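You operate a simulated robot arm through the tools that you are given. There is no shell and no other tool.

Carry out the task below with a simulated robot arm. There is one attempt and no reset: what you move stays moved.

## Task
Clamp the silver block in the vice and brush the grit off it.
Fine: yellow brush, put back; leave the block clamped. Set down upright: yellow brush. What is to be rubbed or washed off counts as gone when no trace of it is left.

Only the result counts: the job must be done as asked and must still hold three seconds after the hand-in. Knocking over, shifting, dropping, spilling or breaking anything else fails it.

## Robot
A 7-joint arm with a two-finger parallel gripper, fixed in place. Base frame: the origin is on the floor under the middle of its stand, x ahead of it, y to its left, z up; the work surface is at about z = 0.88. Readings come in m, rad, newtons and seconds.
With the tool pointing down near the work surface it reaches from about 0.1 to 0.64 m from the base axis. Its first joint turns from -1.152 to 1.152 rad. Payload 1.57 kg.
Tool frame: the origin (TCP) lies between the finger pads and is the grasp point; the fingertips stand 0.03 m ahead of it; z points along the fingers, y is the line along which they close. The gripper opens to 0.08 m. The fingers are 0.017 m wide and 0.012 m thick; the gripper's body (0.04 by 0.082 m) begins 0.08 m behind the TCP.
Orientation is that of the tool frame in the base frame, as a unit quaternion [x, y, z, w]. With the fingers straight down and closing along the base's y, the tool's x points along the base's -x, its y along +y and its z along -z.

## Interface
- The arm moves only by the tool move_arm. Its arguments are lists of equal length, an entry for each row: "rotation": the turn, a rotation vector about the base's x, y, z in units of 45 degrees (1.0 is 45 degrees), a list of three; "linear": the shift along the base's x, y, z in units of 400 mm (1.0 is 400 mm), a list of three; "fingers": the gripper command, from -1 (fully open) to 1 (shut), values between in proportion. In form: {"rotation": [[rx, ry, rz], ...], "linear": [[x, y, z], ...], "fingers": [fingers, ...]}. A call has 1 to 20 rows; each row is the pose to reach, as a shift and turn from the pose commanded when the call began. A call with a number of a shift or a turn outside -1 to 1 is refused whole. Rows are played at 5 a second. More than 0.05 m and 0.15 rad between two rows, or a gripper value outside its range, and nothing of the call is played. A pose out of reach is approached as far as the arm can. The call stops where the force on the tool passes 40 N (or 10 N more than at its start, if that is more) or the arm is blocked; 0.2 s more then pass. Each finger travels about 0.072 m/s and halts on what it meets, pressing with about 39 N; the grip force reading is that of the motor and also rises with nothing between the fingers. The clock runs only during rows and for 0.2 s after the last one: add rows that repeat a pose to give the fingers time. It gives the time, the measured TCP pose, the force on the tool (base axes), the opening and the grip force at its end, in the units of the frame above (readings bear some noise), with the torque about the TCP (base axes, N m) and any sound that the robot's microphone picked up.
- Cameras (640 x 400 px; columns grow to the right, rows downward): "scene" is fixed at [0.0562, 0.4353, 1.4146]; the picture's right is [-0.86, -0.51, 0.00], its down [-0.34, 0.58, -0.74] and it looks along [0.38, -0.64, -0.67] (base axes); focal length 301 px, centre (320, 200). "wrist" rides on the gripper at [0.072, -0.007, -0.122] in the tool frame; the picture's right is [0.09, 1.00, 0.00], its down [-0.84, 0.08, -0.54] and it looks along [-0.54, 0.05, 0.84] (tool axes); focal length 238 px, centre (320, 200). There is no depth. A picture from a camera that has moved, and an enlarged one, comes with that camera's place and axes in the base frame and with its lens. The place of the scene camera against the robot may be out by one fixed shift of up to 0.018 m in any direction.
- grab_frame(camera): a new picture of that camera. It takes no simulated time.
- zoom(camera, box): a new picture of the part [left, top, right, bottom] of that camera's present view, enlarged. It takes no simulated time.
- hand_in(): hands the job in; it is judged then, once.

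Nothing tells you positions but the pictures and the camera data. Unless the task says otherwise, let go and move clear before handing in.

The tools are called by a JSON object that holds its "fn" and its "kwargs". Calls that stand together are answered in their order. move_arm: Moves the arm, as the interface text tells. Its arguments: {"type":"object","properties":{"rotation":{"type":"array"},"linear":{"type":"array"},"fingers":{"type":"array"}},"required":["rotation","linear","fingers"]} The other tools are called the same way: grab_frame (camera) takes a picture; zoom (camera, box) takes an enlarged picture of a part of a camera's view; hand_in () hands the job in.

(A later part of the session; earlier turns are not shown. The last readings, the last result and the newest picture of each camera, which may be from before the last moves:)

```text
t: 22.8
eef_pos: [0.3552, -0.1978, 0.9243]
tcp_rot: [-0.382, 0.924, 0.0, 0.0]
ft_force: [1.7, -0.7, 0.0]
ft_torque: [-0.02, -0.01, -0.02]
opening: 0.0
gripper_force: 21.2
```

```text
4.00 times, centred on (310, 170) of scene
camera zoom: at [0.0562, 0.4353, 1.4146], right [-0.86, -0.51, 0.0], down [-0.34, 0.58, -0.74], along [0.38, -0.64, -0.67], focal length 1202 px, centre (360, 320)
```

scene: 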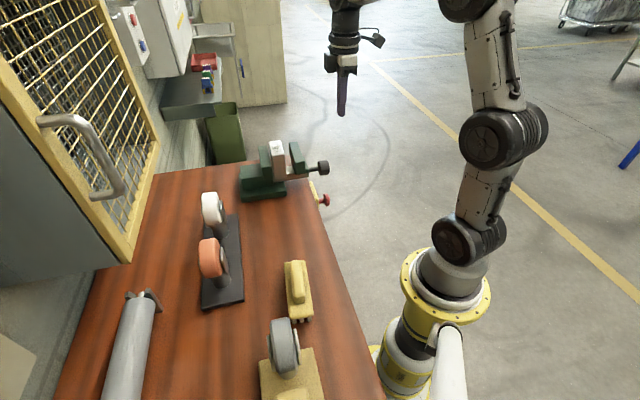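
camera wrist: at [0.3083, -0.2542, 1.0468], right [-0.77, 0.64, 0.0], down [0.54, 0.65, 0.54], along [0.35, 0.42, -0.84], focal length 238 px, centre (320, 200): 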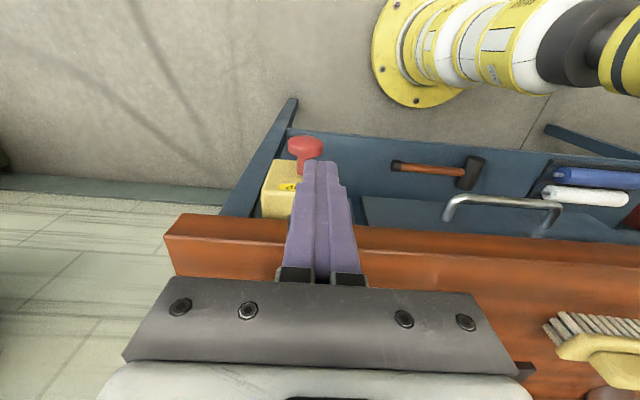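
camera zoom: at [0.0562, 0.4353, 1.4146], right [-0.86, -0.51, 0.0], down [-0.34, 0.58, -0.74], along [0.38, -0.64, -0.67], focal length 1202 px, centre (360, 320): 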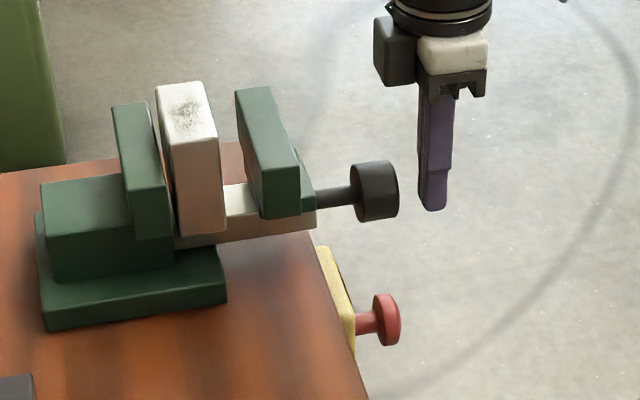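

The closed fingers are level with the knob's outer face. I'll push gently along +p about 20 mm total and watch the force.

{"fn": "move_arm", "kwargs": {"rotation": [[0, 0, 0], [0, 0, 0], [0, 0, 0], [0, 0, 0], [0, 0, 0]], "linear": [[0.018, 0.018, 0], [0.025, 0.025, 0], [0.03, 0.03, 0], [0.0354, 0.0354, 0], [0.0354, 0.0354, 0]], "fingers": [1, 1, 1, 1, 1]}}

{"fn": "zoom", "kwargs": {"camera": "scene", "box": [245, 120, 375, 220]}}

```text
t: 24.0
eef_pos: [0.3676, -0.1839, 0.9244]
tcp_rot: [-0.383, 0.924, -0.001, -0.001]
ft_force: [-16.9, -19.6, 3.6]
ft_torque: [0.19, -0.21, -0.01]
opening: 0.0
gripper_force: 21.4
```

```text
4.00 times, centred on (310, 170) of scene
camera zoom: at [0.0557, 0.4348, 1.4148], right [-0.86, -0.51, 0.0], down [-0.34, 0.58, -0.74], along [0.38, -0.64, -0.67], focal length 1202 px, centre (360, 320)
```

zoom: 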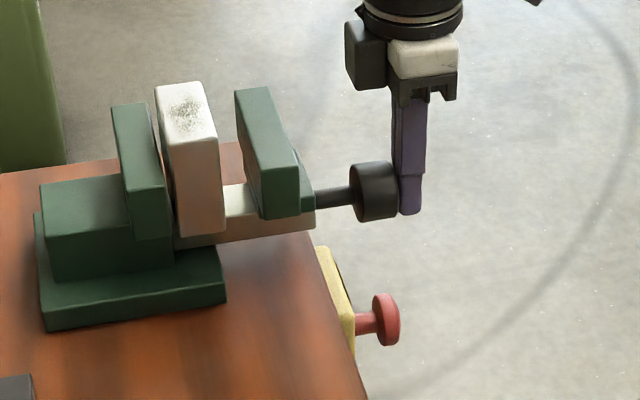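

At 26 N the knob did not move, so the vice isn't closed by pushing and the screw knob has to be turned. I'll back off, rise, and come down over the knob with open fingers, staying at z≈1.025 for a look.

{"fn": "move_arm", "kwargs": {"rotation": [[0, 0, 0], [0, 0, 0], [0, 0, 0], [0, 0, 0], [0, 0, 0], [0, 0, 0], [0, 0, 0], [0, 0, 0]], "linear": [[-0.018, -0.018, 0], [-0.0354, -0.0354, 0], [-0.0354, -0.0354, 0.1], [-0.0354, -0.0354, 0.2], [-0.0354, -0.0354, 0.25], [0, 0, 0.25], [0.036, 0.038, 0.25], [0.036, 0.038, 0.25]], "fingers": [1, 1, 1, 1, 0, -1, -1, -1]}}

{"fn": "grab_frame", "kwargs": {"camera": "wrist"}}

{"fn": "zoom", "kwargs": {"camera": "scene", "box": [245, 120, 375, 220]}}

```text
t: 25.8
eef_pos: [0.3838, -0.1674, 1.0265]
tcp_rot: [-0.383, 0.924, 0.0, 0.0]
ft_force: [0.6, 0.3, -0.2]
ft_torque: [0.03, -0.02, -0.02]
opening: 0.0799
gripper_force: 0.0
```

```text
taken
camera wrist: at [0.3372, -0.2235, 1.1475], right [-0.77, 0.64, 0.0], down [0.54, 0.65, 0.54], along [0.35, 0.42, -0.84], focal length 238 px, centre (320, 200)
```

wrist: 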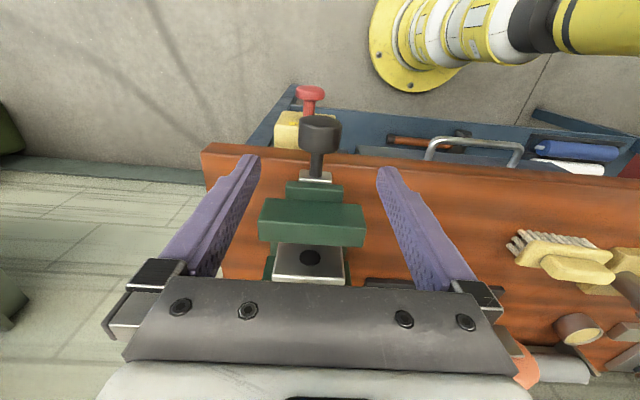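

```text
4.00 times, centred on (310, 170) of scene
camera zoom: at [0.0562, 0.4353, 1.4146], right [-0.86, -0.51, 0.0], down [-0.34, 0.58, -0.74], along [0.38, -0.64, -0.67], focal length 1202 px, centre (360, 320)
```

zoom: 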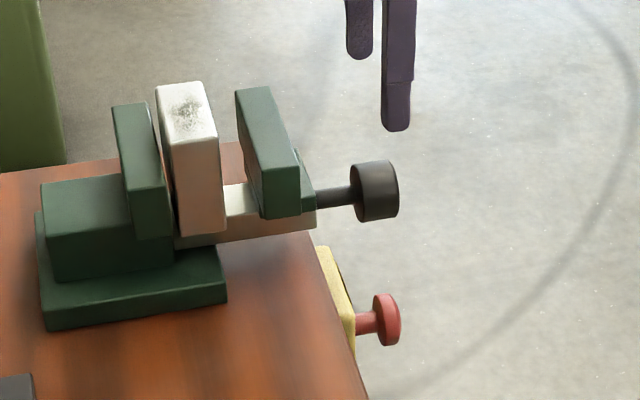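

The vice is unchanged and the block is still standing. Let me zoom to refine the knob position before gripping it.

{"fn": "zoom", "kwargs": {"camera": "wrist", "box": [270, 80, 370, 190]}}

```text
3.64 times, centred on (320, 135) of wrist
camera zoom: at [0.3372, -0.2235, 1.1475], right [-0.77, 0.64, 0.0], down [0.54, 0.65, 0.54], along [0.35, 0.42, -0.84], focal length 867 px, centre (320, 436)
```

zoom: 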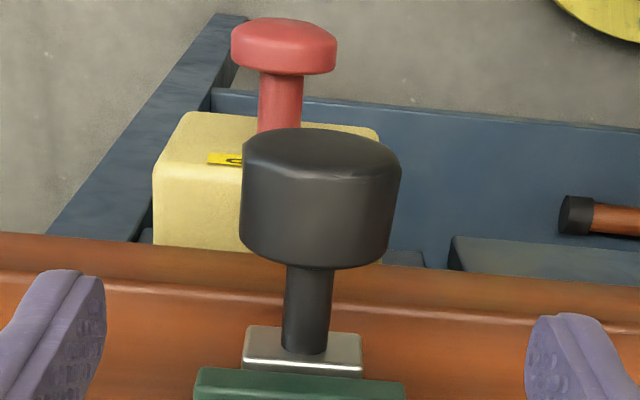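

The knob axis is at q≈0.390, z≈0.912. I'll descend around it and close the fingers on the knob.

{"fn": "move_arm", "kwargs": {"rotation": [[0, 0, 0], [0, 0, 0], [0, 0, 0], [0, 0, 0], [0, 0, 0], [0, 0, 0], [0, 0, 0], [0, 0, 0]], "linear": [[0, 0, -0.1], [0, 0, -0.2], [0, 0, -0.25], [0, 0, -0.283], [0, 0, -0.283], [0, 0, -0.283], [0, 0, -0.283], [0, 0, -0.283]], "fingers": [-1, -1, -1, -1, 0, 1, 1, 1]}}

{"fn": "zoom", "kwargs": {"camera": "scene", "box": [245, 120, 375, 220]}}

```text
t: 27.6
eef_pos: [0.3836, -0.1689, 0.911]
tcp_rot: [-0.383, 0.924, -0.001, 0.0]
ft_force: [7.2, -8.4, -8.5]
ft_torque: [0.3, -0.32, 0.1]
opening: 0.0426
gripper_force: 45.0
```

```text
4.00 times, centred on (310, 170) of scene
camera zoom: at [0.0565, 0.435, 1.4147], right [-0.86, -0.51, 0.0], down [-0.34, 0.58, -0.74], along [0.38, -0.64, -0.67], focal length 1202 px, centre (360, 320)
```

zoom: 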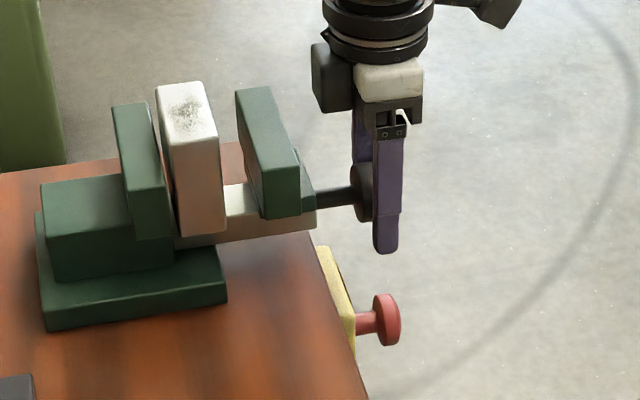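

I have the knob (0.0426 m across). I'll turn it clockwise as seen from the handle (about +p), 25° as a test, and check whether the jaw moves.

{"fn": "move_arm", "kwargs": {"rotation": [[0.1, 0.1, 0], [0.2, 0.2, 0], [0.3, 0.3, 0], [0.4, 0.4, 0], [0.4, 0.4, 0]], "linear": [[0.001, -0.001, 0], [0.001, -0.001, 0], [0.001, -0.001, 0], [0.001, -0.001, 0], [0.001, -0.001, 0]], "fingers": [1, 1, 1, 1, 1]}}

{"fn": "zoom", "kwargs": {"camera": "scene", "box": [245, 120, 375, 220]}}

```text
t: 28.8
eef_pos: [0.3837, -0.1677, 0.9123]
tcp_rot: [-0.373, 0.901, 0.205, -0.086]
ft_force: [-7.0, 5.8, 0.1]
ft_torque: [0.46, -0.39, -0.28]
opening: 0.0424
gripper_force: 45.1
```

```text
4.00 times, centred on (310, 170) of scene
camera zoom: at [0.056, 0.4355, 1.4146], right [-0.86, -0.51, 0.0], down [-0.34, 0.58, -0.74], along [0.38, -0.64, -0.67], focal length 1202 px, centre (360, 320)
```

zoom: 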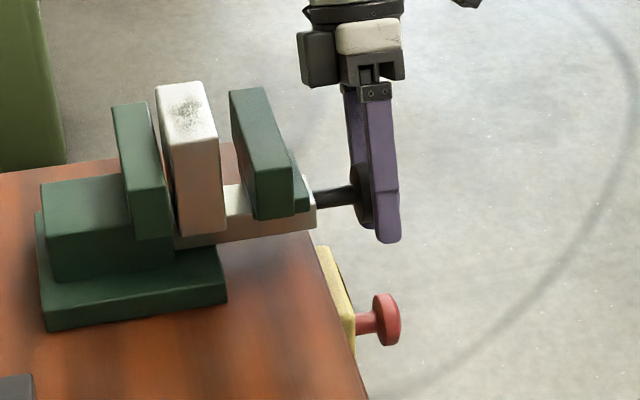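

The moving jaw advanced about 3 mm for 25°, so turning this way closes the vice. Continuing the stroke by another ~35°.

{"fn": "move_arm", "kwargs": {"rotation": [[0.1, 0.1, 0], [0.2, 0.2, 0], [0.3, 0.3, 0], [0.4, 0.4, 0], [0.5, 0.5, 0], [0.55, 0.55, 0], [0.55, 0.55, 0]], "linear": [[0, 0, 0], [0, 0, 0], [0, 0, 0], [0, 0, 0], [0, 0, 0], [0, 0, 0], [0, 0, 0]], "fingers": [1, 1, 1, 1, 1, 1, 1]}}

{"fn": "grab_frame", "kwargs": {"camera": "scene"}}

{"fn": "zoom", "kwargs": {"camera": "scene", "box": [245, 120, 375, 220]}}

```text
t: 30.1
eef_pos: [0.3836, -0.1669, 0.9126]
tcp_rot: [-0.332, 0.805, 0.453, -0.189]
ft_force: [-6.3, 3.9, 2.4]
ft_torque: [0.2, -0.21, -0.54]
opening: 0.0422
gripper_force: 45.9
stopped in row 6: the force on the tool passed its limit at 41 N (the readings are from after the stop); the commanded pose is now the measured one
```

```text
taken
```

scene: 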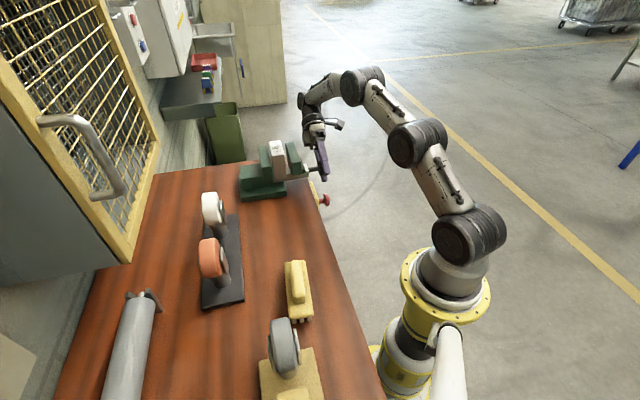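

```text
4.00 times, centred on (310, 170) of scene
camera zoom: at [0.056, 0.4354, 1.4146], right [-0.86, -0.51, 0.0], down [-0.34, 0.58, -0.74], along [0.38, -0.64, -0.67], focal length 1202 px, centre (360, 320)
```

zoom: 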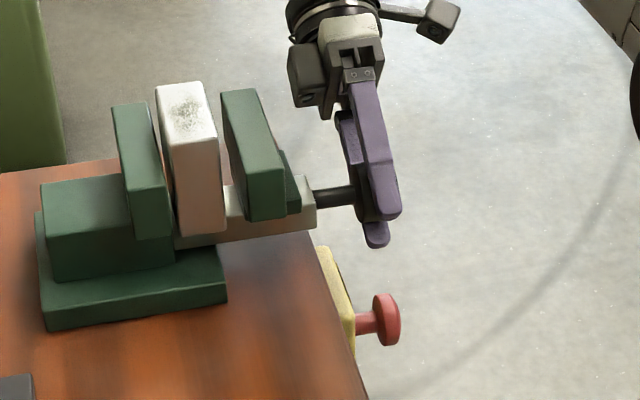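

The jaw has moved about 8.5 mm after 59°; the last row stopped only on side load. I'll open, swing the hand back around the round knob to about -50°, ready for another stroke.

{"fn": "move_arm", "kwargs": {"rotation": [[0, 0, 0], [0, 0, 0], [-0.13, -0.13, 0], [-0.26, -0.26, 0], [-0.39, -0.39, 0], [-0.52, -0.52, 0], [-0.65, -0.65, 0], [-0.78, -0.78, 0], [-0.925, -0.925, 0], [-0.925, -0.925, 0]], "linear": [[0, 0, 0], [0, 0, 0], [0.001, -0.001, 0], [0.001, -0.001, 0], [0.001, -0.001, 0], [0.001, -0.001, 0], [0.001, -0.001, 0], [0.001, -0.001, 0], [0.001, -0.001, 0], [0.001, -0.001, 0]], "fingers": [-1, -1, -1, -1, -1, -1, -1, -1, -1, -1]}}

{"fn": "zoom", "kwargs": {"camera": "scene", "box": [245, 120, 375, 220]}}

```text
refused: row 9 steps farther than a row can; nothing moved
```

```text
4.00 times, centred on (310, 170) of scene
camera zoom: at [0.056, 0.4354, 1.4146], right [-0.86, -0.51, 0.0], down [-0.34, 0.58, -0.74], along [0.38, -0.64, -0.67], focal length 1202 px, centre (360, 320)
```

zoom: 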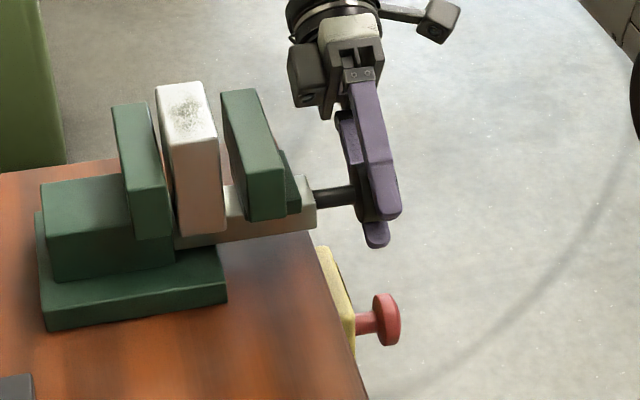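

The call was refused because one row's turn was too large; nothing moved. I'll resend it with smaller steps.

{"fn": "move_arm", "kwargs": {"rotation": [[0, 0, 0], [0, 0, 0], [-0.12, -0.12, 0], [-0.24, -0.24, 0], [-0.36, -0.36, 0], [-0.48, -0.48, 0], [-0.6, -0.6, 0], [-0.72, -0.72, 0], [-0.84, -0.84, 0], [-0.925, -0.925, 0], [-0.925, -0.925, 0]], "linear": [[0, 0, 0], [0, 0, 0], [0.001, -0.001, 0], [0.001, -0.001, 0], [0.001, -0.001, 0], [0.001, -0.001, 0], [0.001, -0.001, 0], [0.001, -0.001, 0], [0.001, -0.001, 0], [0.001, -0.001, 0], [0.001, -0.001, 0]], "fingers": [-1, -1, -1, -1, -1, -1, -1, -1, -1, -1, -1]}}

{"fn": "zoom", "kwargs": {"camera": "scene", "box": [245, 120, 375, 220]}}

```text
t: 32.5
eef_pos: [0.3827, -0.1675, 0.9124]
tcp_rot: [-0.382, 0.924, -0.002, 0.001]
ft_force: [0.3, 1.0, 0.2]
ft_torque: [-0.03, -0.02, 0.05]
opening: 0.0801
gripper_force: 0.0
```

```text
4.00 times, centred on (310, 170) of scene
camera zoom: at [0.0562, 0.4353, 1.4146], right [-0.86, -0.51, 0.0], down [-0.34, 0.58, -0.74], along [0.38, -0.64, -0.67], focal length 1202 px, centre (360, 320)
```

zoom: 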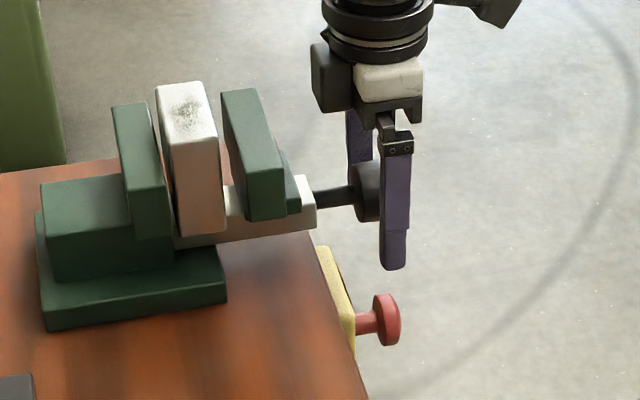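

Back to vertical, and the jaw has stayed where it was. I'll swing on to about -50°.

{"fn": "move_arm", "kwargs": {"rotation": [[-0.12, -0.12, 0], [-0.24, -0.24, 0], [-0.36, -0.36, 0], [-0.48, -0.48, 0], [-0.6, -0.6, 0], [-0.7, -0.7, 0], [-0.785, -0.785, 0], [-0.785, -0.785, 0]], "linear": [[0.001, -0.001, 0], [0.001, -0.001, 0], [0.001, -0.001, 0], [0.001, -0.001, 0], [0.001, -0.001, 0], [0.001, -0.001, 0], [0.001, -0.001, 0], [0.001, -0.001, 0]], "fingers": [-1, -1, -1, -1, -1, -1, -1, -1]}}

{"fn": "grab_frame", "kwargs": {"camera": "scene"}}

{"fn": "grab_frame", "kwargs": {"camera": "wrist"}}

```text
t: 34.3
eef_pos: [0.3841, -0.1679, 0.9138]
tcp_rot: [-0.346, 0.836, -0.393, 0.161]
ft_force: [0.6, -0.4, 0.3]
ft_torque: [0.04, 0.0, -0.02]
opening: 0.08
gripper_force: 0.0
```

```text
taken
```

scene: 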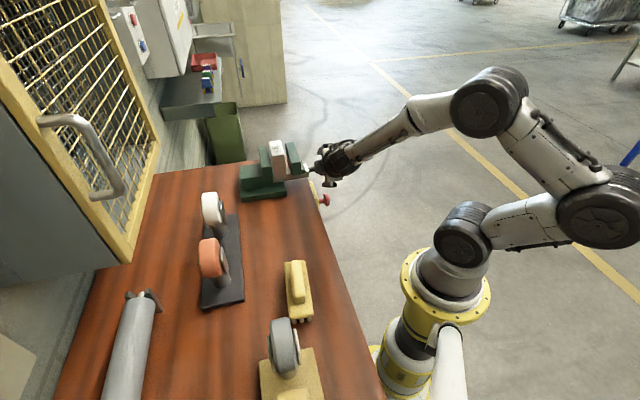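

```text
taken
camera wrist: at [0.27, -0.1562, 0.9965], right [-0.52, 0.39, -0.77], down [0.26, 0.92, 0.29], along [0.82, -0.05, -0.58], focal length 238 px, centre (320, 200)
```

wrist: 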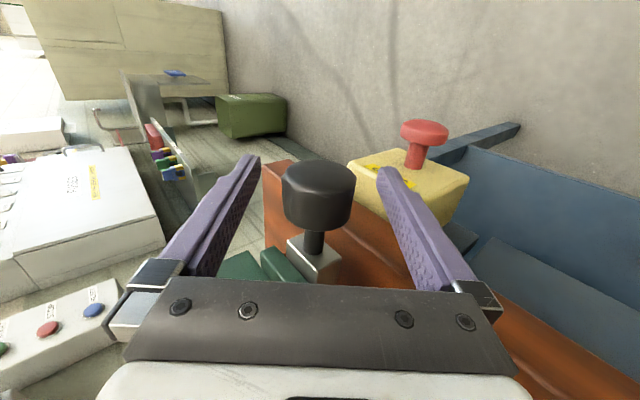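

The hand is at -50° around the knob with the red button well clear. Closing on the knob, then turning +50°.

{"fn": "move_arm", "kwargs": {"rotation": [[0, 0, 0], [0, 0, 0], [0, 0, 0], [0, 0, 0]], "linear": [[0, 0, 0], [0, 0, 0], [0, 0, 0], [0, 0, 0]], "fingers": [0, 1, 1, 1]}}

{"fn": "move_arm", "kwargs": {"rotation": [[0.1, 0.1, 0], [0.2, 0.2, 0], [0.3, 0.3, 0], [0.4, 0.4, 0], [0.5, 0.5, 0], [0.6, 0.6, 0], [0.7, 0.7, 0], [0.785, 0.785, 0], [0.785, 0.785, 0]], "linear": [[0, 0, 0], [0, 0, 0], [0, 0, 0], [0, 0, 0], [0, 0, 0], [0, 0, 0], [0, 0, 0], [0, 0, 0], [0, 0, 0]], "fingers": [1, 1, 1, 1, 1, 1, 1, 1, 1]}}

{"fn": "zoom", "kwargs": {"camera": "scene", "box": [245, 120, 375, 220]}}

```text
t: 35.3
eef_pos: [0.3857, -0.1687, 0.913]
tcp_rot: [-0.346, 0.837, -0.392, 0.162]
ft_force: [0.7, -3.1, 2.6]
ft_torque: [-0.17, 0.15, 0.14]
opening: 0.0433
gripper_force: 44.7
```

```text
t: 37.3
eef_pos: [0.3834, -0.1666, 0.9121]
tcp_rot: [-0.383, 0.924, -0.001, -0.001]
ft_force: [1.8, 6.2, 9.8]
ft_torque: [0.27, -0.18, 0.3]
opening: 0.0433
gripper_force: 45.1
```

```text
4.00 times, centred on (310, 170) of scene
camera zoom: at [0.0561, 0.4355, 1.4146], right [-0.86, -0.51, 0.0], down [-0.34, 0.58, -0.74], along [0.38, -0.64, -0.67], focal length 1202 px, centre (360, 320)
```

zoom: 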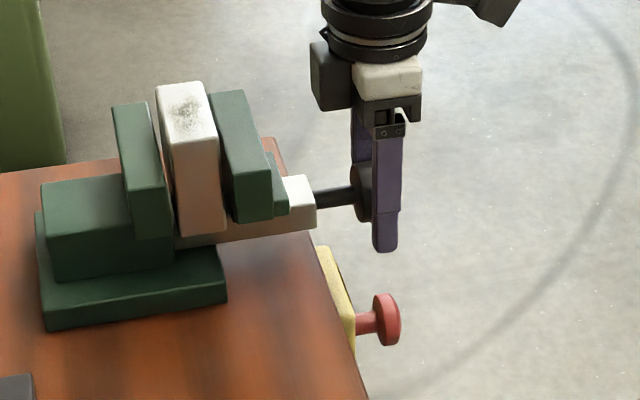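

The jaw advanced another ~8 mm. Continuing this stroke by about 45°, watching for the block being gripped.

{"fn": "move_arm", "kwargs": {"rotation": [[0.1, 0.1, 0], [0.2, 0.2, 0], [0.3, 0.3, 0], [0.4, 0.4, 0], [0.5, 0.5, 0], [0.6, 0.6, 0], [0.7, 0.7, 0], [0.7, 0.7, 0]], "linear": [[0, 0, 0], [0, 0, 0], [0, 0, 0], [0, 0, 0], [0, 0, 0], [0, 0, 0], [0, 0, 0], [0, 0, 0]], "fingers": [1, 1, 1, 1, 1, 1, 1, 1]}}

{"fn": "zoom", "kwargs": {"camera": "scene", "box": [245, 120, 375, 220]}}

```text
t: 39.1
eef_pos: [0.3835, -0.1666, 0.913]
tcp_rot: [-0.354, 0.855, 0.351, -0.147]
ft_force: [-0.5, 15.4, 19.6]
ft_torque: [-0.07, 0.11, -0.34]
opening: 0.0435
gripper_force: 45.3
```

```text
4.00 times, centred on (310, 170) of scene
camera zoom: at [0.0559, 0.4358, 1.4145], right [-0.86, -0.51, 0.0], down [-0.34, 0.58, -0.74], along [0.38, -0.64, -0.67], focal length 1202 px, centre (360, 320)
```

zoom: 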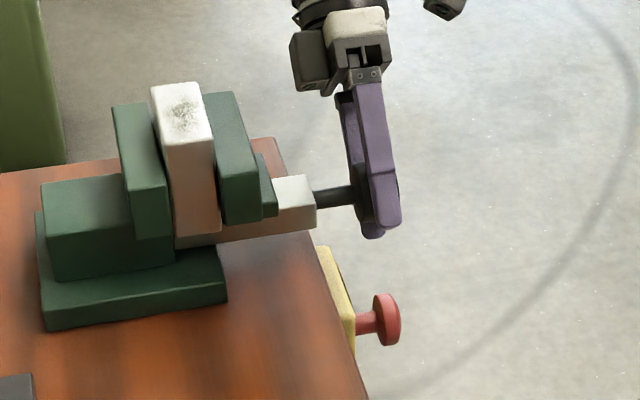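

The jaw now touches the block and has slid it nearly to the fixed jaw. I'll open, swing back, and take a last short stroke to tighten.

{"fn": "move_arm", "kwargs": {"rotation": [[0, 0, 0], [0, 0, 0], [-0.12, -0.12, 0], [-0.24, -0.24, 0], [-0.36, -0.36, 0], [-0.48, -0.48, 0], [-0.6, -0.6, 0], [-0.7, -0.7, 0], [-0.7, -0.7, 0]], "linear": [[0, 0, 0], [0, 0, 0], [0, 0, 0], [0, 0, 0], [0, 0, 0], [0, 0, 0], [0, 0, 0], [0, 0, 0], [0, 0, 0]], "fingers": [-1, -1, -1, -1, -1, -1, -1, -1, -1]}}

{"fn": "move_arm", "kwargs": {"rotation": [[-0.12, -0.12, 0], [-0.24, -0.24, 0], [-0.36, -0.36, 0], [-0.48, -0.48, 0], [-0.6, -0.6, 0], [-0.7, -0.7, 0], [-0.7, -0.7, 0]], "linear": [[0, 0, 0], [0, 0, 0], [0, 0, 0], [0, 0, 0], [0, 0, 0], [0, 0, 0], [0, 0, 0]], "fingers": [-1, -1, -1, -1, -1, -1, -1]}}

{"fn": "zoom", "kwargs": {"camera": "scene", "box": [245, 120, 375, 220]}}

```text
t: 41.1
eef_pos: [0.3831, -0.168, 0.912]
tcp_rot: [-0.383, 0.924, -0.003, 0.0]
ft_force: [0.1, -0.1, 0.6]
ft_torque: [0.03, -0.02, 0.03]
opening: 0.0802
gripper_force: 0.0
```

```text
t: 42.7
eef_pos: [0.3827, -0.1673, 0.9134]
tcp_rot: [-0.353, 0.854, -0.352, 0.145]
ft_force: [-0.1, 0.1, -1.0]
ft_torque: [0.01, 0.03, -0.02]
opening: 0.0801
gripper_force: 0.0
```

```text
4.00 times, centred on (310, 170) of scene
camera zoom: at [0.0562, 0.4353, 1.4146], right [-0.86, -0.51, 0.0], down [-0.34, 0.58, -0.74], along [0.38, -0.64, -0.67], focal length 1202 px, centre (360, 320)
```

zoom: 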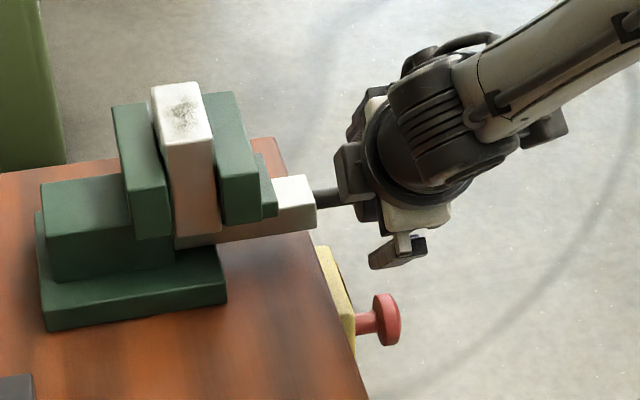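

Good, the block and jaw held their places. I'll close on the knob and turn gradually until the resistance rises.

{"fn": "move_arm", "kwargs": {"rotation": [[0, 0, 0], [0, 0, 0], [0, 0, 0], [0, 0, 0]], "linear": [[0, 0, 0], [0, 0, 0], [0, 0, 0], [0, 0, 0]], "fingers": [0, 1, 1, 1]}}

{"fn": "move_arm", "kwargs": {"rotation": [[0.1, 0.1, 0], [0.2, 0.2, 0], [0.3, 0.3, 0], [0.4, 0.4, 0], [0.4, 0.4, 0]], "linear": [[0, 0, 0], [0, 0, 0], [0, 0, 0], [0, 0, 0], [0, 0, 0]], "fingers": [1, 1, 1, 1, 1]}}

{"fn": "zoom", "kwargs": {"camera": "scene", "box": [245, 120, 375, 220]}}

```text
t: 43.7
eef_pos: [0.3853, -0.1684, 0.9126]
tcp_rot: [-0.353, 0.854, -0.353, 0.145]
ft_force: [3.8, -4.7, 3.0]
ft_torque: [-0.13, 0.1, 0.1]
opening: 0.0433
gripper_force: 44.8
```

```text
t: 44.9
eef_pos: [0.3848, -0.1674, 0.9119]
tcp_rot: [-0.377, 0.911, -0.155, 0.065]
ft_force: [5.7, -1.4, -0.9]
ft_torque: [-0.22, -0.29, 0.01]
opening: 0.0424
gripper_force: 45.1
```

```text
4.00 times, centred on (310, 170) of scene
camera zoom: at [0.0563, 0.4353, 1.4146], right [-0.86, -0.51, 0.0], down [-0.34, 0.58, -0.74], along [0.38, -0.64, -0.67], focal length 1202 px, centre (360, 320)
```

zoom: 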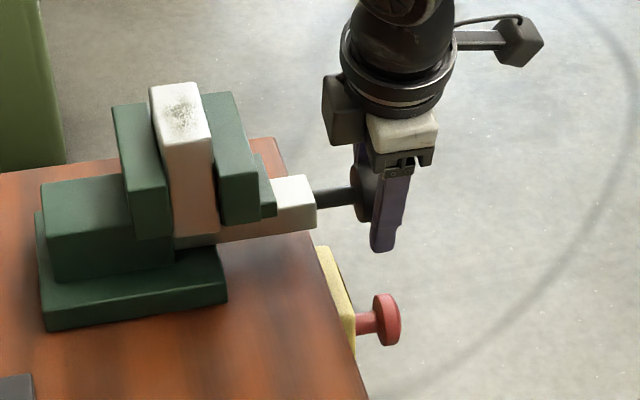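

Torque against the turn has risen to about 0.36 N·m, suggesting the block is getting clamped. Let me look closely at the jaw contact.

{"fn": "zoom", "kwargs": {"camera": "scene", "box": [262, 135, 312, 185]}}

{"fn": "grab_frame", "kwargs": {"camera": "wrist"}}

```text
8.00 times, centred on (287, 160) of scene
camera zoom: at [0.0563, 0.4353, 1.4146], right [-0.86, -0.51, 0.0], down [-0.34, 0.58, -0.74], along [0.38, -0.64, -0.67], focal length 2405 px, centre (584, 520)
```

zoom: 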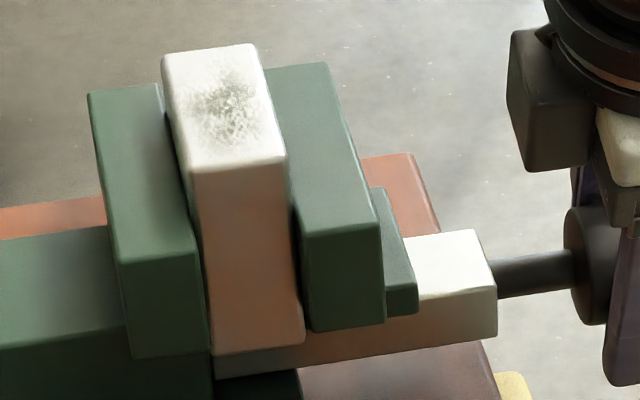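

```text
taken
camera wrist: at [0.3093, -0.1958, 1.0303], right [-0.73, 0.6, -0.33], down [0.41, 0.77, 0.48], along [0.54, 0.22, -0.81], focal length 238 px, centre (320, 200)
```

wrist: 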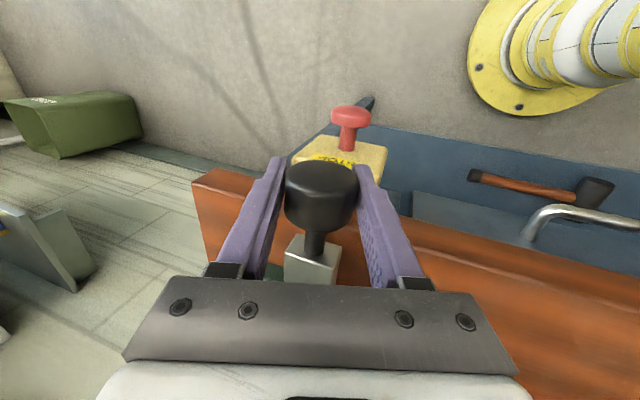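

There may still be about 1 mm of gap at the fixed jaw. I'll keep turning in small increments, watching the torque.

{"fn": "move_arm", "kwargs": {"rotation": [[0.08, 0.08, 0], [0.16, 0.16, 0], [0.16, 0.16, 0]], "linear": [[0, 0, 0], [0, 0, 0], [0, 0, 0]], "fingers": [1, 1, 1]}}

{"fn": "zoom", "kwargs": {"camera": "scene", "box": [262, 135, 312, 185]}}

```text
t: 45.7
eef_pos: [0.3841, -0.168, 0.9126]
tcp_rot: [-0.382, 0.921, -0.073, 0.029]
ft_force: [2.3, 0.0, -2.5]
ft_torque: [-0.21, -0.96, 0.14]
opening: 0.0433
gripper_force: 45.1
```

```text
8.00 times, centred on (287, 160) of scene
camera zoom: at [0.0562, 0.4353, 1.4146], right [-0.86, -0.51, 0.0], down [-0.34, 0.58, -0.74], along [0.38, -0.64, -0.67], focal length 2405 px, centre (584, 520)
```

zoom: 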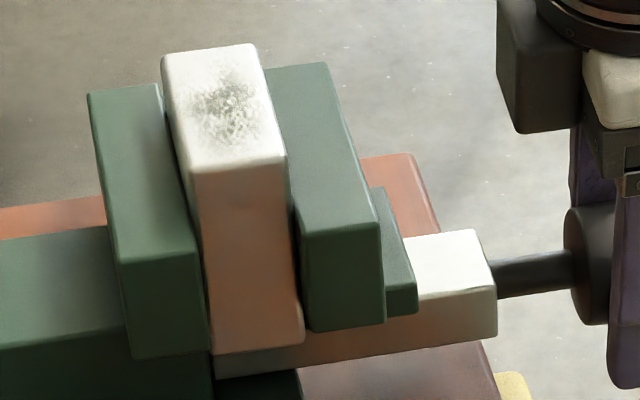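

The jaw and block no longer move and the resisting torque has jumped to about 0.8 N·m: the block is clamped. One more small tightening of ~8° to make sure.

{"fn": "move_arm", "kwargs": {"rotation": [[0.06, 0.06, 0], [0.12, 0.12, 0], [0.12, 0.12, 0]], "linear": [[0, 0, 0], [0, 0, 0], [0, 0, 0]], "fingers": [1, 1, 1]}}

{"fn": "zoom", "kwargs": {"camera": "scene", "box": [262, 135, 312, 185]}}

```text
t: 46.5
eef_pos: [0.3836, -0.168, 0.9124]
tcp_rot: [-0.382, 0.924, -0.011, 0.004]
ft_force: [-2.1, 2.7, 0.8]
ft_torque: [-0.34, -0.48, 0.26]
opening: 0.0435
gripper_force: 44.9
```

```text
8.00 times, centred on (287, 160) of scene
camera zoom: at [0.0561, 0.4354, 1.4146], right [-0.86, -0.51, 0.0], down [-0.34, 0.58, -0.74], along [0.38, -0.64, -0.67], focal length 2405 px, centre (584, 520)
```

zoom: 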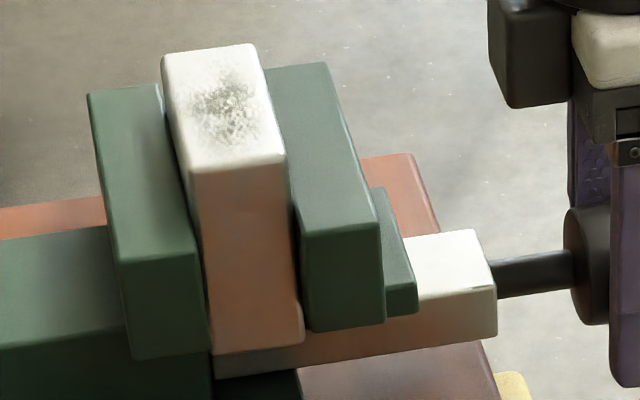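

The grip on the knob now slips at the tight stop, so the vice is firmly closed. I'll release the knob, straighten the tool and rise.

{"fn": "move_arm", "kwargs": {"rotation": [[0, 0, 0], [0, 0, 0], [0.02, 0.02, 0], [0.02, 0.02, 0], [0.02, 0.02, 0], [0.02, 0.02, 0], [0.02, 0.02, 0]], "linear": [[0, 0, 0], [0, 0, 0], [0, 0, 0.08], [0, 0, 0.18], [0, 0, 0.3], [0, 0, 0.42], [0, 0, 0.42]], "fingers": [-1, -1, -1, -1, -1, -1, -1]}}

{"fn": "grab_frame", "kwargs": {"camera": "wrist"}}

{"fn": "zoom", "kwargs": {"camera": "scene", "box": [262, 135, 312, 185]}}

```text
t: 48.1
eef_pos: [0.3833, -0.1682, 1.0811]
tcp_rot: [-0.382, 0.924, -0.002, -0.001]
ft_force: [-0.7, 0.1, 0.8]
ft_torque: [-0.01, 0.0, -0.01]
opening: 0.0801
gripper_force: 0.0
```

```text
taken
camera wrist: at [0.3373, -0.2243, 1.203], right [-0.77, 0.64, 0.0], down [0.54, 0.65, 0.54], along [0.35, 0.41, -0.84], focal length 238 px, centre (320, 200)
```

wrist: 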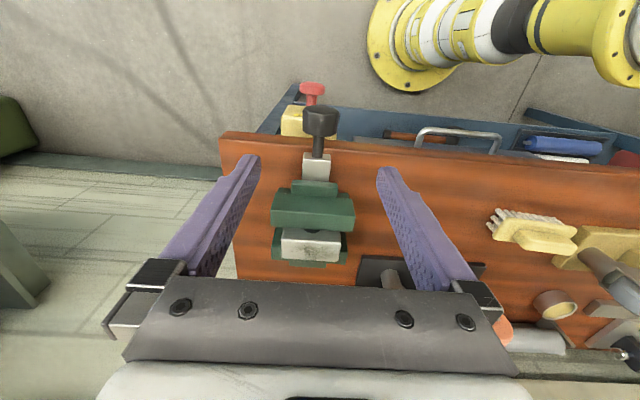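

```text
8.00 times, centred on (287, 160) of scene
camera zoom: at [0.0562, 0.4353, 1.4146], right [-0.86, -0.51, 0.0], down [-0.34, 0.58, -0.74], along [0.38, -0.64, -0.67], focal length 2405 px, centre (584, 520)
```

zoom: 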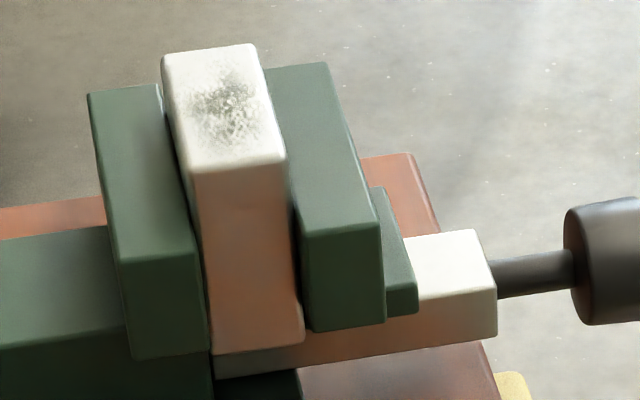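

The block sits firmly between the jaws, with its gritty top proud of them. Next I fly to the yellow brush near (0.24, 0.17), turning the tool so the fingers close across its handle.

{"fn": "move_arm", "kwargs": {"rotation": [[0, 0, -0.143], [0, 0, -0.286], [0, 0, -0.429], [0, 0, -0.572], [0, 0, -0.715], [0, 0, -0.858], [0, 0, -1.0]], "linear": [[-0.026, 0.061, 0.007], [-0.052, 0.122, 0.014], [-0.078, 0.183, 0.021], [-0.104, 0.244, 0.028], [-0.13, 0.305, 0.035], [-0.156, 0.366, 0.042], [-0.183, 0.426, 0.05]], "fingers": [-1, -1, -1, -1, -1, -1, -1]}}

{"fn": "move_arm", "kwargs": {"rotation": [[0, 0, -0.143], [0, 0, -0.286], [0, 0, -0.429], [0, 0, -0.572], [0, 0, -0.715], [0, 0, -0.858], [0, 0, -1.0], [0, 0, -1.0]], "linear": [[-0.026, 0.061, 0.007], [-0.052, 0.122, 0.014], [-0.078, 0.183, 0.021], [-0.104, 0.244, 0.028], [-0.13, 0.305, 0.035], [-0.156, 0.366, 0.042], [-0.183, 0.426, 0.05], [-0.183, 0.426, 0.05]], "fingers": [-1, -1, -1, -1, -1, -1, -1, -1]}}

{"fn": "grab_frame", "kwargs": {"camera": "wrist"}}

{"fn": "grab_frame", "kwargs": {"camera": "scene"}}

```text
t: 49.7
eef_pos: [0.3104, 0.004, 1.1004]
tcp_rot: [0.002, 1.0, -0.001, -0.001]
ft_force: [0.4, -0.5, -0.3]
ft_torque: [0.03, -0.01, -0.01]
opening: 0.0803
gripper_force: 0.1
```

```text
t: 51.5
eef_pos: [0.2388, 0.1715, 1.1213]
tcp_rot: [0.383, 0.924, -0.002, -0.001]
ft_force: [0.7, 0.6, 0.2]
ft_torque: [0.01, 0.02, 0.0]
opening: 0.0799
gripper_force: 0.0
```

```text
taken
camera wrist: at [0.1825, 0.218, 1.243], right [0.64, 0.77, 0.0], down [0.65, -0.54, 0.54], along [0.41, -0.35, -0.84], focal length 238 px, centre (320, 200)
```

wrist: 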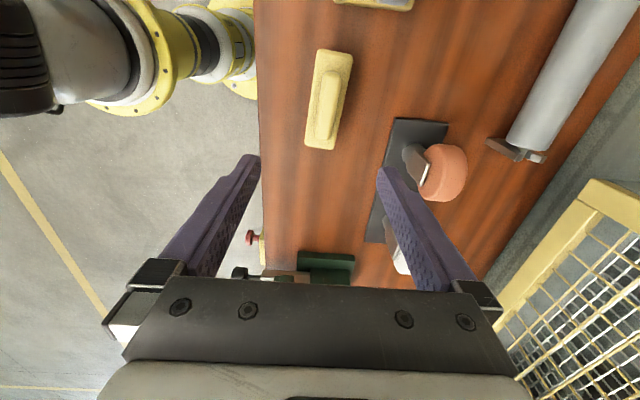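

```text
taken
```

scene: 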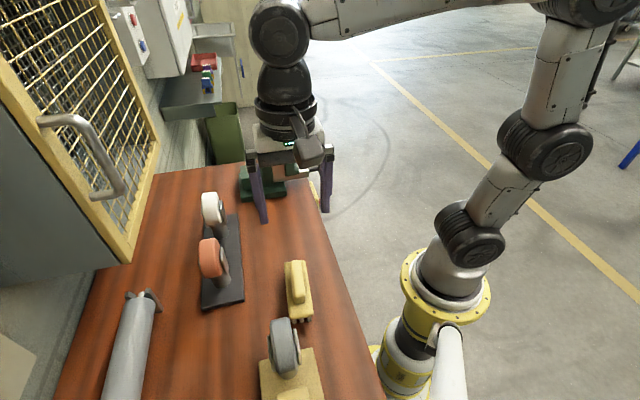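

Now above the brush area. Zooming in to measure the brush's place, angle and height.

{"fn": "zoom", "kwargs": {"camera": "wrist", "box": [280, 40, 380, 160]}}

{"fn": "zoom", "kwargs": {"camera": "scene", "box": [265, 250, 335, 330]}}

```text
3.33 times, centred on (330, 100) of wrist
camera zoom: at [0.1825, 0.218, 1.243], right [0.64, 0.77, 0.0], down [0.65, -0.54, 0.54], along [0.41, -0.35, -0.84], focal length 794 px, centre (287, 533)
```

zoom: 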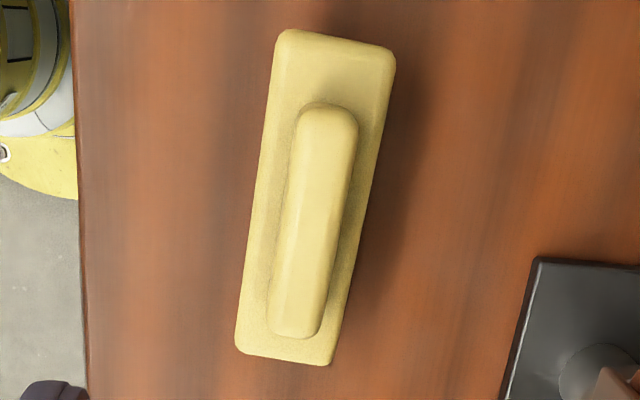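

```text
5.00 times, centred on (300, 290) of scene
camera zoom: at [0.0562, 0.4353, 1.4146], right [-0.86, -0.51, 0.0], down [-0.34, 0.58, -0.74], along [0.38, -0.64, -0.67], focal length 1503 px, centre (420, -250)
```

zoom: 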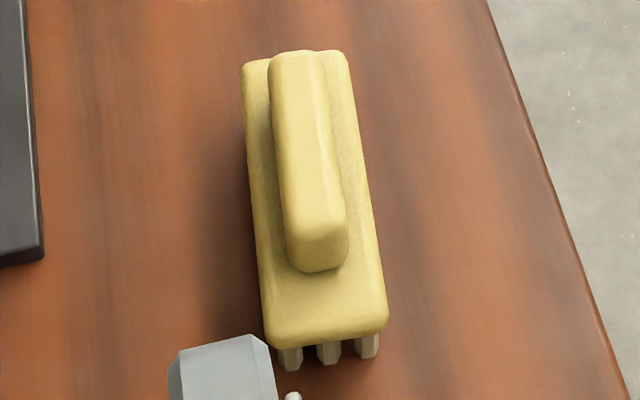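

The brush plate is 0.115 x 0.04 m, centred near p≈0.2975, q≈0.036, turned about 4.7° from q, with its top at z≈0.918 and handle top at ≈0.938. I'll align over the handle and come down partway to check.

{"fn": "move_arm", "kwargs": {"rotation": [[0, 0, -0.052], [0, 0, -0.104], [0, 0, -0.104], [0, 0, -0.104], [0, 0, -0.104], [0, 0, -0.104]], "linear": [[-0.003, 0.015, 0], [-0.006, 0.03, -0.08], [-0.006, 0.03, -0.16], [-0.006, 0.03, -0.24], [-0.006, 0.03, -0.3], [-0.006, 0.03, -0.3]], "fingers": [-1, -1, -1, -1, -0.5, -0.3]}}

{"fn": "grab_frame", "kwargs": {"camera": "wrist"}}

{"fn": "zoom", "kwargs": {"camera": "scene", "box": [245, 200, 365, 330]}}

```text
t: 52.9
eef_pos: [0.2352, 0.1855, 1.0002]
tcp_rot: [0.42, 0.907, -0.001, -0.002]
ft_force: [0.9, -0.3, -0.2]
ft_torque: [0.0, 0.0, -0.03]
opening: 0.0522
gripper_force: 0.0
```

```text
taken
camera wrist: at [0.1835, 0.2343, 1.1229], right [0.7, 0.71, 0.0], down [0.6, -0.59, 0.54], along [0.38, -0.38, -0.84], focal length 238 px, centre (320, 200)
```

wrist: 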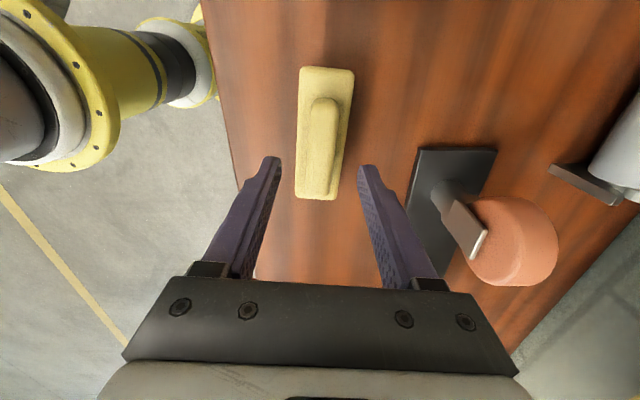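

```text
3.08 times, centred on (305, 265) of scene
camera zoom: at [0.0562, 0.4353, 1.4146], right [-0.86, -0.51, 0.0], down [-0.34, 0.58, -0.74], along [0.38, -0.64, -0.67], focal length 925 px, centre (366, 0)
```

zoom: 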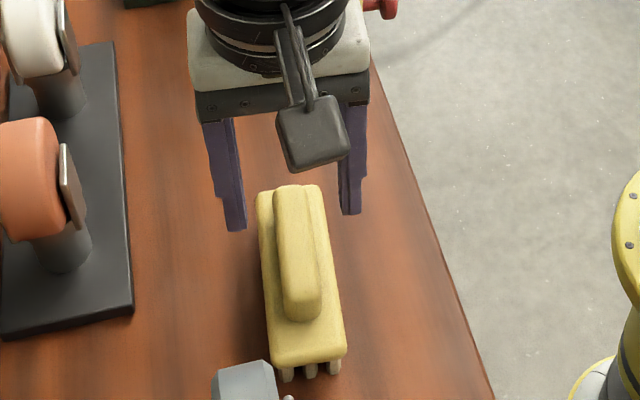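

The fingers look centred on the handle. A quick zoom to verify before descending.

{"fn": "zoom", "kwargs": {"camera": "wrist", "box": [260, 60, 380, 210]}}

```text
2.67 times, centred on (320, 135) of wrist
camera zoom: at [0.1835, 0.2343, 1.1229], right [0.7, 0.71, 0.0], down [0.6, -0.59, 0.54], along [0.38, -0.38, -0.84], focal length 636 px, centre (320, 373)
```

zoom: 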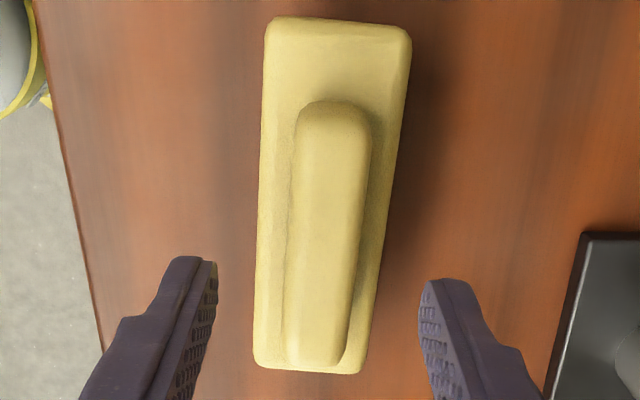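

Alignment is within 1 mm. I'll descend so the fingertips are ~3 mm above the brush plate, then close on the handle.

{"fn": "move_arm", "kwargs": {"rotation": [[0, 0, 0], [0, 0, 0], [0, 0, 0], [0, 0, 0]], "linear": [[0, 0, -0.06], [0, 0, -0.1], [0, 0, -0.12], [0, 0, -0.12]], "fingers": [-0.3, -0.3, -0.3, -0.3]}}

{"fn": "grab_frame", "kwargs": {"camera": "wrist"}}

{"fn": "zoom", "kwargs": {"camera": "scene", "box": [265, 230, 345, 330]}}

```text
t: 53.9
eef_pos: [0.2345, 0.1849, 0.9523]
tcp_rot: [0.421, 0.907, -0.001, -0.002]
ft_force: [-0.1, -0.2, 0.0]
ft_torque: [-0.03, 0.02, 0.02]
opening: 0.0519
gripper_force: 0.1
```

```text
taken
camera wrist: at [0.1833, 0.2343, 1.0748], right [0.7, 0.71, 0.0], down [0.6, -0.59, 0.54], along [0.38, -0.38, -0.84], focal length 238 px, centre (320, 200)
```

wrist: 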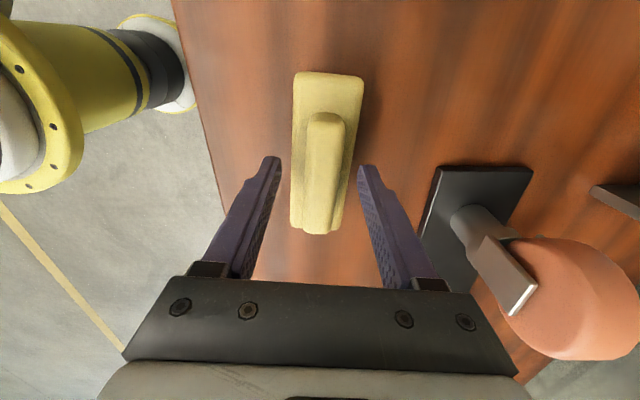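

```text
4.00 times, centred on (305, 280) of scene
camera zoom: at [0.0562, 0.4353, 1.4146], right [-0.86, -0.51, 0.0], down [-0.34, 0.58, -0.74], along [0.38, -0.64, -0.67], focal length 1202 px, centre (380, -120)
```

zoom: 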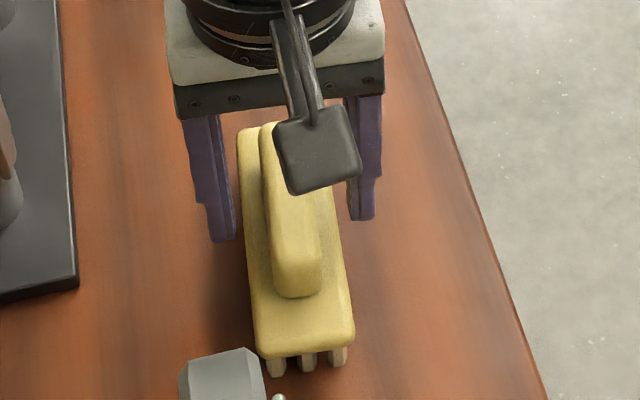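

The fingers straddle the handle. Closing on it.

{"fn": "move_arm", "kwargs": {"rotation": [[0, 0, 0], [0, 0, 0], [0, 0, 0], [0, 0, 0], [0, 0, 0]], "linear": [[0, 0, 0], [0, 0, 0], [0, 0, 0], [0, 0, 0], [0, 0, 0]], "fingers": [0, 0.3, 0.6, 1, 1]}}

{"fn": "grab_frame", "kwargs": {"camera": "wrist"}}

{"fn": "zoom", "kwargs": {"camera": "scene", "box": [265, 230, 345, 330]}}

```text
t: 55.1
eef_pos: [0.2349, 0.1841, 0.9524]
tcp_rot: [0.421, 0.907, -0.001, -0.003]
ft_force: [0.9, 1.5, -0.3]
ft_torque: [0.05, -0.05, 0.0]
opening: 0.021
gripper_force: 34.4
```

```text
taken
camera wrist: at [0.1834, 0.2343, 1.0751], right [0.7, 0.71, 0.0], down [0.6, -0.59, 0.54], along [0.38, -0.38, -0.84], focal length 238 px, centre (320, 200)
```

wrist: 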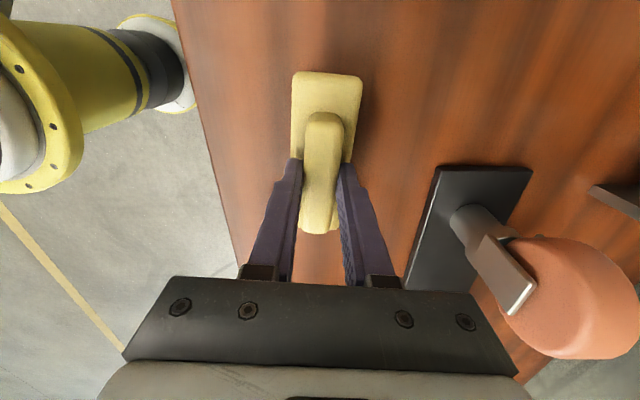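

```text
4.00 times, centred on (305, 280) of scene
camera zoom: at [0.0562, 0.4353, 1.4146], right [-0.86, -0.51, 0.0], down [-0.34, 0.58, -0.74], along [0.38, -0.64, -0.67], focal length 1202 px, centre (380, -120)
```

zoom: 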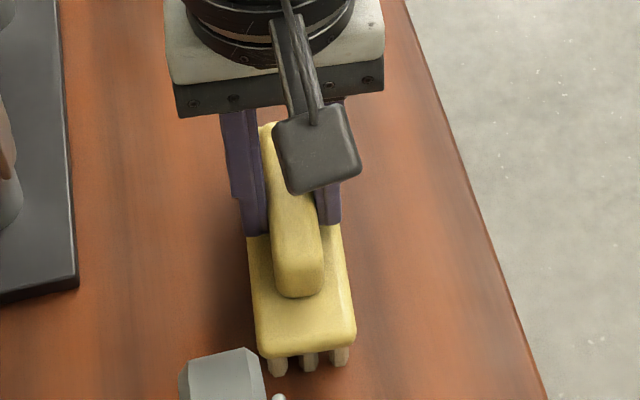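

I've got the brush by its handle (0.021 m). I'll lift it carefully and check that it hangs level.

{"fn": "move_arm", "kwargs": {"rotation": [[0, 0, 0], [0, 0, 0], [0, 0, 0], [0, 0, 0], [0, 0, 0], [0, 0, 0]], "linear": [[0, 0, 0.025], [0, 0, 0.08], [0, 0, 0.17], [0, 0, 0.28], [0, 0, 0.4], [0, 0, 0.4]], "fingers": [1, 1, 1, 1, 1, 1]}}

{"fn": "grab_frame", "kwargs": {"camera": "wrist"}}

{"fn": "zoom", "kwargs": {"camera": "scene", "box": [240, 130, 370, 270]}}

```text
t: 56.5
eef_pos: [0.235, 0.1862, 1.1147]
tcp_rot: [0.42, 0.907, -0.001, -0.001]
ft_force: [0.0, -0.7, -0.1]
ft_torque: [-0.03, 0.01, 0.03]
opening: 0.0
gripper_force: 21.6
```

```text
taken
camera wrist: at [0.184, 0.2351, 1.236], right [0.7, 0.71, 0.0], down [0.6, -0.59, 0.54], along [0.38, -0.38, -0.84], focal length 238 px, centre (320, 200)
```

wrist: 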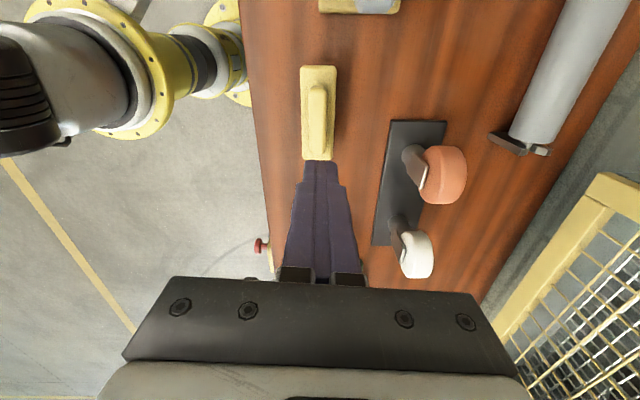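

```text
2.86 times, centred on (305, 200) of scene
camera zoom: at [0.0562, 0.4353, 1.4146], right [-0.86, -0.51, 0.0], down [-0.34, 0.58, -0.74], along [0.38, -0.64, -0.67], focal length 859 px, centre (363, 200)
```

zoom: 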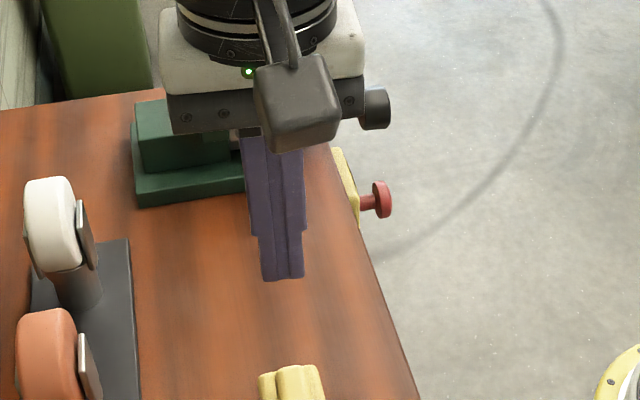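

The fingers slipped off the handle's rounded top; the brush is still on the bench. Let me check its state closely.

{"fn": "zoom", "kwargs": {"camera": "wrist", "box": [270, 50, 370, 170]}}

{"fn": "zoom", "kwargs": {"camera": "scene", "box": [265, 250, 335, 330]}}

```text
3.33 times, centred on (320, 110) of wrist
camera zoom: at [0.184, 0.2351, 1.236], right [0.7, 0.71, 0.0], down [0.6, -0.59, 0.54], along [0.38, -0.38, -0.84], focal length 794 px, centre (320, 500)
```

zoom: 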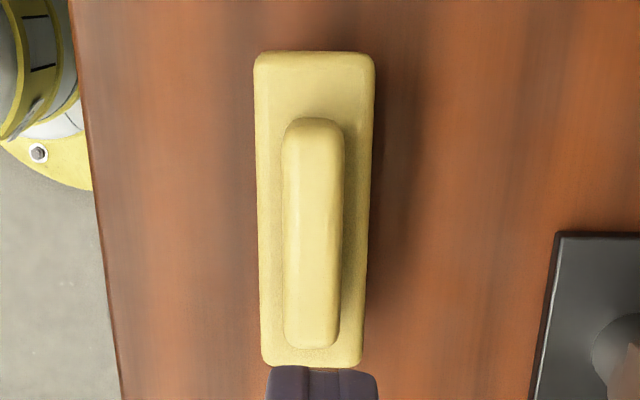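

```text
5.00 times, centred on (300, 290) of scene
camera zoom: at [0.0562, 0.4353, 1.4146], right [-0.86, -0.51, 0.0], down [-0.34, 0.58, -0.74], along [0.38, -0.64, -0.67], focal length 1503 px, centre (420, -250)
```

zoom: 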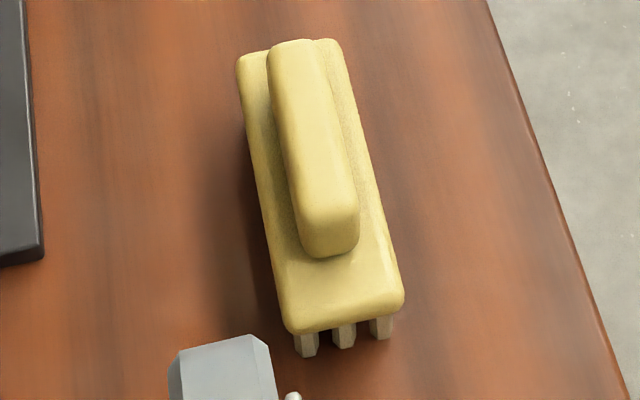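

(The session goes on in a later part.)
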